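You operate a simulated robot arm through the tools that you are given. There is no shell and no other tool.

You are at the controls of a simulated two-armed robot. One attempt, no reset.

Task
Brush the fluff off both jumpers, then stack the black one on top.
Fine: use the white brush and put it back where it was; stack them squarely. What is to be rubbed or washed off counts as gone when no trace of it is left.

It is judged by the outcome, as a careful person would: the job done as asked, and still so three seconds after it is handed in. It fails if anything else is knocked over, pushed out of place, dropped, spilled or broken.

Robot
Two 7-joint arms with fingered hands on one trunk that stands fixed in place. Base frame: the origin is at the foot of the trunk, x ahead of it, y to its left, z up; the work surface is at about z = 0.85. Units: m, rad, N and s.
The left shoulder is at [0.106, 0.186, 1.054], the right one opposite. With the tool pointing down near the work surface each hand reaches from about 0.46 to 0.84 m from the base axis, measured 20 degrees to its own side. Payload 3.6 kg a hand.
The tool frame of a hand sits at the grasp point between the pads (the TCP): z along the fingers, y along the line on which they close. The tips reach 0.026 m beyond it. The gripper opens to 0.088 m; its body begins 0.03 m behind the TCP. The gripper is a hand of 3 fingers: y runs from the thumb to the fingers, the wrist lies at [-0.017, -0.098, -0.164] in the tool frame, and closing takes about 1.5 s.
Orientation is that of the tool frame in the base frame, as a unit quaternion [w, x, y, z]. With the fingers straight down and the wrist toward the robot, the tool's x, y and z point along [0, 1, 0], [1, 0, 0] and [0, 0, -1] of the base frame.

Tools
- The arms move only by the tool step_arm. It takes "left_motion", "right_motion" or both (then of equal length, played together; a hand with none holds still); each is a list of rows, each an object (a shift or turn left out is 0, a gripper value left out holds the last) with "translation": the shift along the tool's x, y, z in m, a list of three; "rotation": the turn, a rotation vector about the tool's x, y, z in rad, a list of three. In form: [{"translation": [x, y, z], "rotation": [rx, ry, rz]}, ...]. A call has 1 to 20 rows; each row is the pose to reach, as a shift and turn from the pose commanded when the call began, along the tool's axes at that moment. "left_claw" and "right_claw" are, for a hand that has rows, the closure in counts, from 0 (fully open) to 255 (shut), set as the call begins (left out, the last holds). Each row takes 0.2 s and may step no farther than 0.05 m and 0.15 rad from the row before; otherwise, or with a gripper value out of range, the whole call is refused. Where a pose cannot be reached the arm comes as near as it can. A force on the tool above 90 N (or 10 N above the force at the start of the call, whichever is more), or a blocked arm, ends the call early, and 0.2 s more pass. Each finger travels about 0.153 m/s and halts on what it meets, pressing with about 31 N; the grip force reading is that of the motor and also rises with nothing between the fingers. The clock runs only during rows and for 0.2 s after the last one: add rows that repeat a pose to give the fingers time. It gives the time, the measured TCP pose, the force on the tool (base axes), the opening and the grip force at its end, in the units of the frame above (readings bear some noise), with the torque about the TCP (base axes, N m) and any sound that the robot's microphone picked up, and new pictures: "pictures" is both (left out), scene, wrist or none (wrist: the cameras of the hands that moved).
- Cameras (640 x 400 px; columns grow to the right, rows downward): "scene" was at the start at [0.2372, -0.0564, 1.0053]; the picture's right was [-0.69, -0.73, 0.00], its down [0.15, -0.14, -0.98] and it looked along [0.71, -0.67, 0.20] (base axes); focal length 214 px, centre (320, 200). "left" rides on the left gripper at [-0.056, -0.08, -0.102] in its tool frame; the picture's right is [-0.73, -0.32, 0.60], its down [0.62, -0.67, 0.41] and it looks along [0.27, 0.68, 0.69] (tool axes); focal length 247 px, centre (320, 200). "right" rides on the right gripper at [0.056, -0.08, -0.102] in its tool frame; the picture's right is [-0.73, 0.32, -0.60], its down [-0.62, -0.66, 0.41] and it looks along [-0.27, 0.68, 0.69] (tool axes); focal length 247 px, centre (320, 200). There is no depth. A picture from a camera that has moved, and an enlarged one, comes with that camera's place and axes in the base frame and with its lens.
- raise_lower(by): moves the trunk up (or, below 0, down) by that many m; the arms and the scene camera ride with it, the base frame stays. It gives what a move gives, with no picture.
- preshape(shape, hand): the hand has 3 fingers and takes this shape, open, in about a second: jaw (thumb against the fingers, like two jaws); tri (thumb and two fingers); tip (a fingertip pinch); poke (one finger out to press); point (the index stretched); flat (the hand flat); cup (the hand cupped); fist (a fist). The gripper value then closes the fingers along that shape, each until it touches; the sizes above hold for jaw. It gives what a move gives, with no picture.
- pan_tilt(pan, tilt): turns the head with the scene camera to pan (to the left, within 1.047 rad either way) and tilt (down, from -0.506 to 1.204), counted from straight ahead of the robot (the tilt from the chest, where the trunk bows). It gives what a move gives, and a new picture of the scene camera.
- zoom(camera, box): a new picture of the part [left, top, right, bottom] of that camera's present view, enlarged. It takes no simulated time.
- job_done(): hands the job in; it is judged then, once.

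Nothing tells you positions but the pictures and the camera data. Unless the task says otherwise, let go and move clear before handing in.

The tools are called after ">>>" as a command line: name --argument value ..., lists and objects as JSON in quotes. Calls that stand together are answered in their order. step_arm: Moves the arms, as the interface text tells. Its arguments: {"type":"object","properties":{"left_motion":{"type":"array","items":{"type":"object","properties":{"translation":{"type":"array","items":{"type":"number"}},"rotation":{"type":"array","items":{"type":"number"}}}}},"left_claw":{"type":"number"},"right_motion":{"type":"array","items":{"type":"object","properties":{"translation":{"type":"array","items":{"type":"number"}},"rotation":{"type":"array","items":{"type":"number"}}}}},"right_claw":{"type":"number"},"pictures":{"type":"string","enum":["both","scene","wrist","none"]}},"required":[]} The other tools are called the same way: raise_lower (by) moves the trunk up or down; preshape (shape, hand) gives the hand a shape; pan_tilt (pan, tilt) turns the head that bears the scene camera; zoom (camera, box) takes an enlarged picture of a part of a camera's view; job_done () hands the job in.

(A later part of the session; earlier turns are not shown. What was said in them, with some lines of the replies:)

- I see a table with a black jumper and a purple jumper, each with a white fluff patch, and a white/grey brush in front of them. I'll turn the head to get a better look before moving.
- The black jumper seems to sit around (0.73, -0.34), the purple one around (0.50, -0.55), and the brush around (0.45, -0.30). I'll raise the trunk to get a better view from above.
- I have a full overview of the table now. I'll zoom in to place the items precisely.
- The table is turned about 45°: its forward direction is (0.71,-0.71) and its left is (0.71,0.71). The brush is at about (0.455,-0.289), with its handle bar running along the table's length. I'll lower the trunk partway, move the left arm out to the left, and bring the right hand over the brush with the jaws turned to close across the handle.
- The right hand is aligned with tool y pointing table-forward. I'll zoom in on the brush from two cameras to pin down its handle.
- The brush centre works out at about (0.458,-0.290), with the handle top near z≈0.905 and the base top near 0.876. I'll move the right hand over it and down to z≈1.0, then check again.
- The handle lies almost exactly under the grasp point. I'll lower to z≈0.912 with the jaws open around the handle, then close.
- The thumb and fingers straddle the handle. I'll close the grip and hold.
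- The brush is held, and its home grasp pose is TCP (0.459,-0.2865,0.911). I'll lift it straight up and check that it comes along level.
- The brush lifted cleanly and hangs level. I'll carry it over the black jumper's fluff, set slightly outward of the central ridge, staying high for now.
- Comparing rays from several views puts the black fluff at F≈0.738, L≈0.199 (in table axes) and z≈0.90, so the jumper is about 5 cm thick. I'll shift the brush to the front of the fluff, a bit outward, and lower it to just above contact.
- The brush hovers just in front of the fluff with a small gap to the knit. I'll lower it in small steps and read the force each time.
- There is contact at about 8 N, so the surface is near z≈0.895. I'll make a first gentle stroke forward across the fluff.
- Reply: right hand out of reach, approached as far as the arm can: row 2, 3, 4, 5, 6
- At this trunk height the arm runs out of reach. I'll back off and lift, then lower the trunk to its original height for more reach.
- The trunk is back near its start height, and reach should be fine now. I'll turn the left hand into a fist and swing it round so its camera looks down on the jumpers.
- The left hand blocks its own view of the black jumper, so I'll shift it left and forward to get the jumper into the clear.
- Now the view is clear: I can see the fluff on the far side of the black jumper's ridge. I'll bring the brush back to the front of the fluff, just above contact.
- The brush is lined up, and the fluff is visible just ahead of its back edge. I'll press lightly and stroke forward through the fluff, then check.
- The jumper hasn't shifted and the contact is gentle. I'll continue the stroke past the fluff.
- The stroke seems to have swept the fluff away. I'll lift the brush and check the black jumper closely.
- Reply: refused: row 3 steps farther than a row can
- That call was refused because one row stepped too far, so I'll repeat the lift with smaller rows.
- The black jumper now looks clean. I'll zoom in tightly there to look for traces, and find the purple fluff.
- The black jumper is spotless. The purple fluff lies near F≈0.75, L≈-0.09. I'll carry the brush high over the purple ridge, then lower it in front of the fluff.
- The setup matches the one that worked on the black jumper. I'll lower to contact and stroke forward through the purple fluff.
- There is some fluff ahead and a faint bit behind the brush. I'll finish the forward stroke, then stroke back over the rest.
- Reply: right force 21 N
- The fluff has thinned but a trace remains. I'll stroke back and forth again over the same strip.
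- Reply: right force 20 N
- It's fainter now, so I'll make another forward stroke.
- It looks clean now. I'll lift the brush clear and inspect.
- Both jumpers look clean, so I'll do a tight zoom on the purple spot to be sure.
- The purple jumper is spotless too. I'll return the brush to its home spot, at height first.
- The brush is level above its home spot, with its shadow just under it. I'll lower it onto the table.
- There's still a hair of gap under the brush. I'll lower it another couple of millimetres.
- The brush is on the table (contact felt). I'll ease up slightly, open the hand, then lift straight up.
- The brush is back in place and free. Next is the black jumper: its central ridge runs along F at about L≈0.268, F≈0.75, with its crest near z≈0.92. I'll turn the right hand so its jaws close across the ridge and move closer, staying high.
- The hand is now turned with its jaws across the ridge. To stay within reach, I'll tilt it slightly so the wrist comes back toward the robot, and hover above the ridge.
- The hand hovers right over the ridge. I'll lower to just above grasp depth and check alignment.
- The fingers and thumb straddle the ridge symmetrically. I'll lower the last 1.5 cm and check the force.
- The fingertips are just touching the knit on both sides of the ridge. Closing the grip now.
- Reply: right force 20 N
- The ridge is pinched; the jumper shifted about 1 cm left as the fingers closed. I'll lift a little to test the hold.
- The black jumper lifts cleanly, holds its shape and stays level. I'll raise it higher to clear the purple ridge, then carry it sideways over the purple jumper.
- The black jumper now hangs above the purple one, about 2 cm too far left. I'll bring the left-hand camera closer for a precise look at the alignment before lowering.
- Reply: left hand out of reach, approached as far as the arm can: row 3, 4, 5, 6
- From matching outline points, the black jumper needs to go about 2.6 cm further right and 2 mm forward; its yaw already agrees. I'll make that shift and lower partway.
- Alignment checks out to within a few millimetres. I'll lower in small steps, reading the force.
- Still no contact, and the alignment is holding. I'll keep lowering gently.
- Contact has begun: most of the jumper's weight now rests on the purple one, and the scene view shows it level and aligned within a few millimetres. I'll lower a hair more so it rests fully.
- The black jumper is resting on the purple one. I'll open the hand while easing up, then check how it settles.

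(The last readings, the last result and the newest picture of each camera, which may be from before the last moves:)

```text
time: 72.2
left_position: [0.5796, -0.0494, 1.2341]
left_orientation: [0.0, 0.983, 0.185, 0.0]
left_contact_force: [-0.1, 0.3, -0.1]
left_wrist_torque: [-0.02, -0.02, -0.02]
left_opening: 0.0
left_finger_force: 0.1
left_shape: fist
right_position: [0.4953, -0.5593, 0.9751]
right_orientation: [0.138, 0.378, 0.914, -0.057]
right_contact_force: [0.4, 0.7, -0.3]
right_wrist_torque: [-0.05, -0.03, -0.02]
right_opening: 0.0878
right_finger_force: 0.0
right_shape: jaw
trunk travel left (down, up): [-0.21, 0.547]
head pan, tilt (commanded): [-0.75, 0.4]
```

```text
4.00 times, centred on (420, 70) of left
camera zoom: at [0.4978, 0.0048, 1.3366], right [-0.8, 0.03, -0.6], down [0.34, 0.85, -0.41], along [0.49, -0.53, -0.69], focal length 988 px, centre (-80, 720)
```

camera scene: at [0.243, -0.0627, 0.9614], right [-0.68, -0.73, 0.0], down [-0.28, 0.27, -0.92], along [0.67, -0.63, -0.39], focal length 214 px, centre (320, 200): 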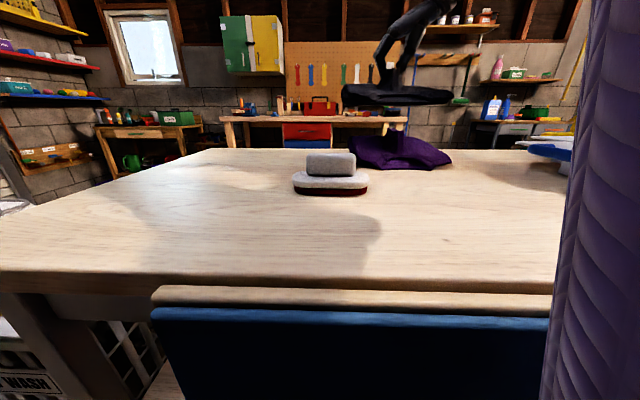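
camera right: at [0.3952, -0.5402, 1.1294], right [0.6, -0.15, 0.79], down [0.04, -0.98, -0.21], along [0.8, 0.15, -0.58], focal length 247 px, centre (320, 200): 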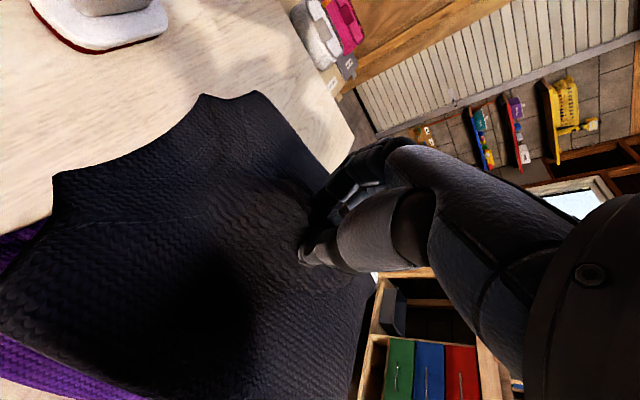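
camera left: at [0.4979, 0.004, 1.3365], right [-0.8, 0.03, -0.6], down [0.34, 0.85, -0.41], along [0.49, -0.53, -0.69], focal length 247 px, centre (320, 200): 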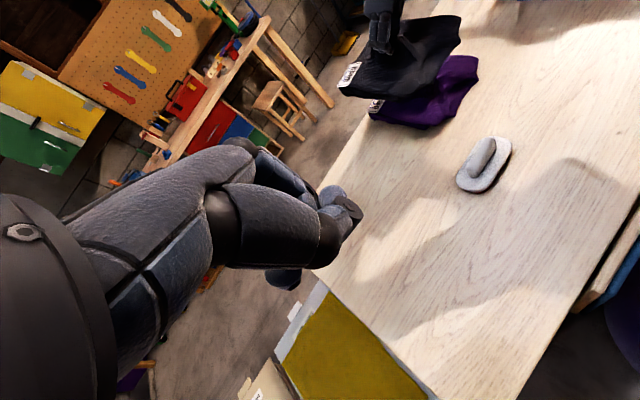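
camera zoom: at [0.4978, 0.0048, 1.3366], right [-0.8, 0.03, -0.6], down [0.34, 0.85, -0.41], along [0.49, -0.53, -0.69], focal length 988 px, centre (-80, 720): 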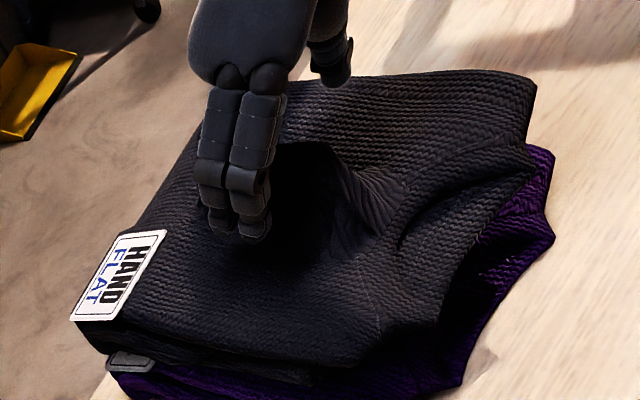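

Released, and the black jumper stayed level and aligned. I'll withdraw the hand straight back along the fingers and move clear.

>>> step_arm --right_motion '[{"translation": [0, 0, -0.01]}, {"translation": [0, 0, -0.03]}, {"translation": [0, 0, -0.06]}, {"translation": [0, 0, -0.1]}, {"translation": [0, 0, -0.14]}, {"translation": [0, 0, -0.17]}, {"translation": [0, 0, -0.17]}]'

>>> zoom --camera "left" --box '[340, 0, 500, 120]'

>>> zoom --camera "right" --box '[0, 0, 640, 400]'

```text
time: 73.8
left_position: [0.5796, -0.0491, 1.2345]
left_orientation: [-0.001, 0.983, 0.185, 0.001]
left_contact_force: [0.5, -0.5, -0.5]
left_wrist_torque: [0.0, -0.04, 0.0]
left_opening: 0.0
left_finger_force: 0.1
left_shape: fist
right_position: [0.4605, -0.5266, 1.1365]
right_orientation: [0.136, 0.378, 0.914, -0.057]
right_contact_force: [0.3, -0.1, -0.3]
right_wrist_torque: [0.01, 0.02, -0.02]
right_opening: 0.0875
right_finger_force: 0.1
right_shape: jaw
trunk travel left (down, up): [-0.21, 0.547]
head pan, tilt (commanded): [-0.75, 0.4]
camera scene: at [0.2429, -0.0626, 0.9614], right [-0.68, -0.73, 0.0], down [-0.28, 0.27, -0.92], along [0.67, -0.63, -0.39], focal length 214 px, centre (320, 200)
camera right: at [0.3438, -0.5247, 1.218], right [0.6, -0.15, 0.79], down [0.04, -0.98, -0.21], along [0.8, 0.15, -0.58], focal length 247 px, centre (320, 200)
```

scene: 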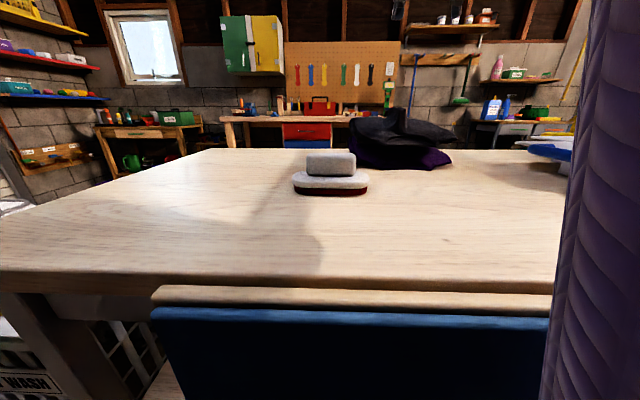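
right: 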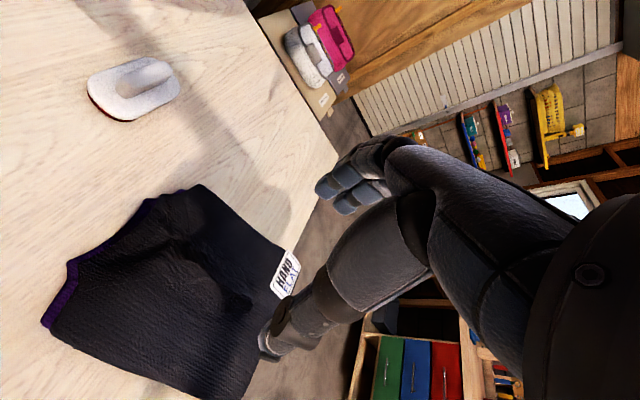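

```text
3.33 times, centred on (420, 60) of left
camera zoom: at [0.4979, 0.0046, 1.3365], right [-0.8, 0.03, -0.6], down [0.34, 0.85, -0.41], along [0.49, -0.53, -0.69], focal length 823 px, centre (-13, 667)
```

zoom: 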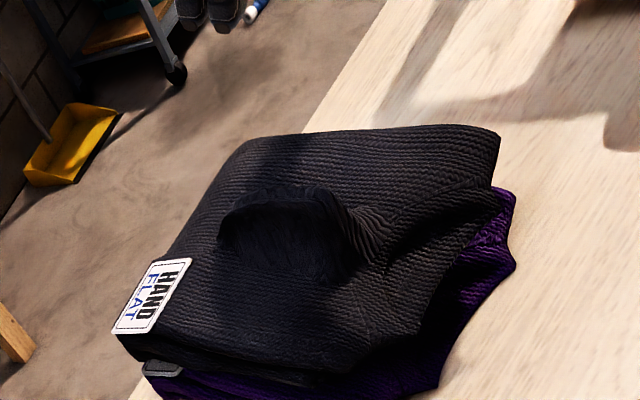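

```text
1.00 times, centred on (320, 200) of right (not enlarged: the box is as wide or as high as the picture)
camera zoom: at [0.3438, -0.5247, 1.218], right [0.6, -0.15, 0.79], down [0.04, -0.98, -0.21], along [0.8, 0.15, -0.58], focal length 247 px, centre (320, 200)
```

zoom: 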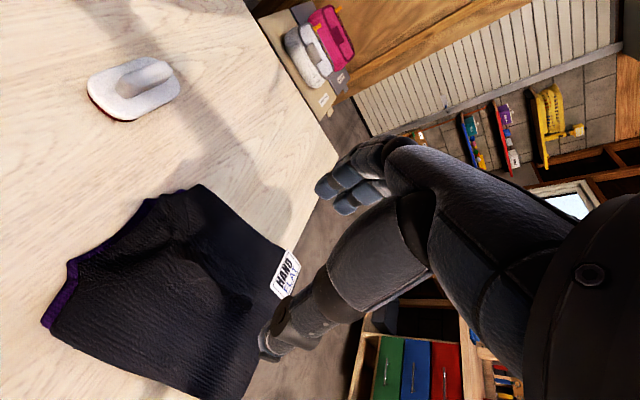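

The stack looks neat from here. I'll raise the trunk for an overhead check of squareness, the fluff, and the brush position.

>>> raise_lower --by 0.34

>>> pan_tilt --pan -0.7 --tilt 0.75

>>> zoom --camera "scene" --box '[230, 140, 430, 265]'

>>> zoom --camera "right" --box '[0, 0, 640, 400]'

```text
time: 77.2
left_position: [0.4608, -0.0499, 1.6667]
left_orientation: [0.017, 0.978, 0.185, 0.095]
left_contact_force: [-0.6, 0.4, 0.1]
left_wrist_torque: [0.0, 0.01, -0.01]
left_opening: 0.0
left_finger_force: 0.0
left_shape: fist
right_position: [0.4589, -0.5244, 1.4775]
right_orientation: [0.138, 0.378, 0.914, -0.056]
right_contact_force: [-0.3, 0.3, 0.7]
right_wrist_torque: [0.02, 0.0, 0.02]
right_opening: 0.0877
right_finger_force: 0.0
right_shape: jaw
trunk travel left (down, up): [-0.55, 0.207]
head pan, tilt (commanded): [-0.75, 0.4]
```

```text
time: 78.0
left_position: [0.4611, -0.0499, 1.667]
left_orientation: [0.017, 0.978, 0.184, 0.096]
left_contact_force: [-0.4, -0.1, 0.7]
left_wrist_torque: [0.0, 0.02, 0.01]
left_opening: 0.0
left_finger_force: 0.0
left_shape: fist
right_position: [0.4581, -0.5238, 1.4769]
right_orientation: [0.138, 0.377, 0.914, -0.057]
right_contact_force: [-0.4, 0.0, 0.2]
right_wrist_torque: [0.01, -0.02, -0.02]
right_opening: 0.0876
right_finger_force: 0.1
right_shape: jaw
trunk travel left (down, up): [-0.55, 0.207]
head pan, tilt (commanded): [-0.7, 0.75]
camera scene: at [0.1978, -0.0527, 1.2927], right [-0.64, -0.76, 0.0], down [-0.52, 0.44, -0.73], along [0.56, -0.47, -0.68], focal length 214 px, centre (320, 200)
```

scene: 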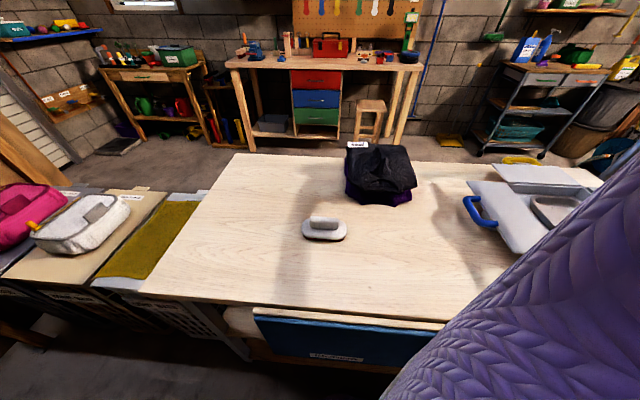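

```text
3.20 times, centred on (330, 202) of scene
camera zoom: at [0.1978, -0.0527, 1.2927], right [-0.64, -0.76, 0.0], down [-0.52, 0.44, -0.73], along [0.56, -0.47, -0.68], focal length 686 px, centre (288, 192)
```

zoom: 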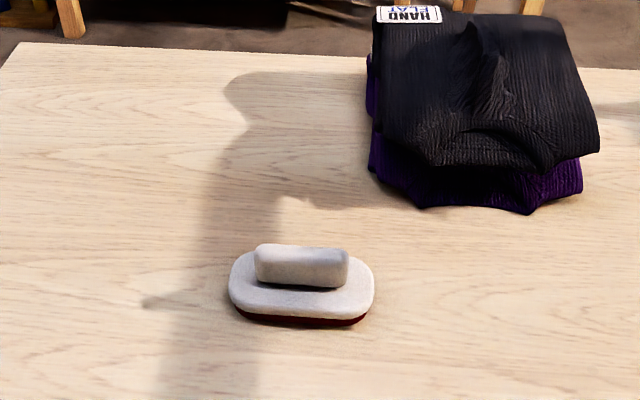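

```text
1.00 times, centred on (320, 200) of right (not enlarged: the box is as wide or as high as the picture)
camera zoom: at [0.3419, -0.5229, 1.5584], right [0.6, -0.15, 0.79], down [0.04, -0.98, -0.21], along [0.8, 0.15, -0.58], focal length 247 px, centre (320, 200)
```

zoom: 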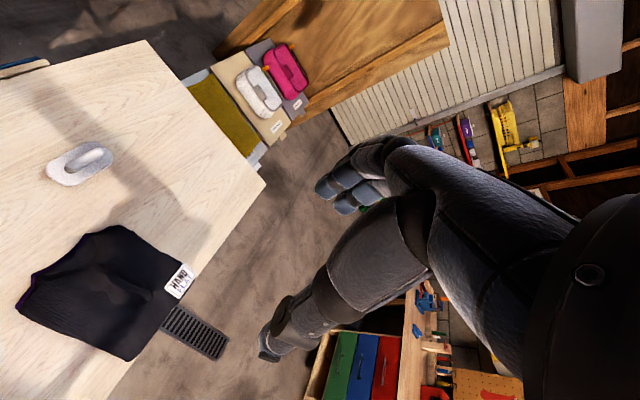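

The brush is back within about 2 mm of where it started, the purple jumper hasn't moved, and the black one sits squarely on top (within about 4 mm, no rotation). I'll do one last zoom for any leftover fluff.

>>> zoom --camera "scene" --box '[330, 135, 430, 215]'

>>> zoom --camera "right" --box '[0, 200, 220, 370]'

```text
5.00 times, centred on (380, 175) of scene
camera zoom: at [0.1978, -0.0527, 1.2927], right [-0.64, -0.76, 0.0], down [-0.52, 0.44, -0.73], along [0.56, -0.47, -0.68], focal length 1072 px, centre (20, 325)
```

zoom: 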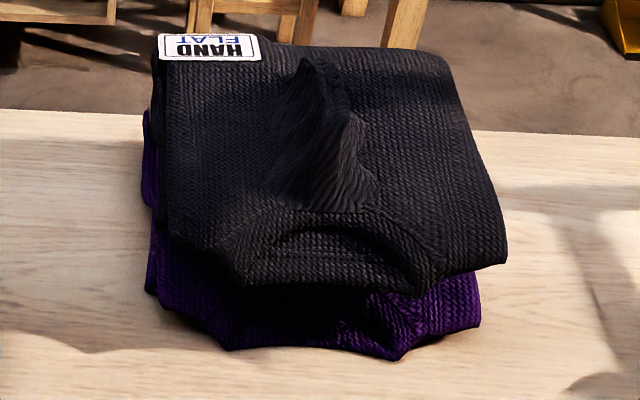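

```text
2.35 times, centred on (110, 285) of right
camera zoom: at [0.3419, -0.5229, 1.5584], right [0.6, -0.15, 0.79], down [0.04, -0.98, -0.21], along [0.8, 0.15, -0.58], focal length 581 px, centre (814, 0)
```

zoom: 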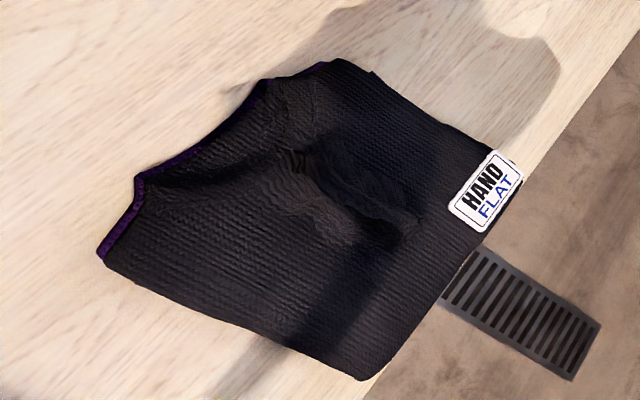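

Both jumpers are clean, and the black one lies squarely on the purple one. The brush is back where it was, and both hands are empty and well clear of the table. I'm handing the job in.

>>> job_done

```text
The job is handed in.
```

The job is handed in: both jumpers are brushed clean and the black one is stacked squarely on the purple one.

- **Fluff:** I used the white brush on both jumpers. The purple one needed an extra back-and-forth pass. In the last close-up of each jumper I saw no trace of fluff.
- **Stack:** The black jumper sits about 3–5 mm off the purple one's outline, with no visible rotation. It stayed level when I let go, and the purple jumper did not move.
- **Brush:** It is back within about 2 mm of where it started, facing the same way.

I saw nothing else moved or knocked over, and both hands were empty and clear of the table when I finished.
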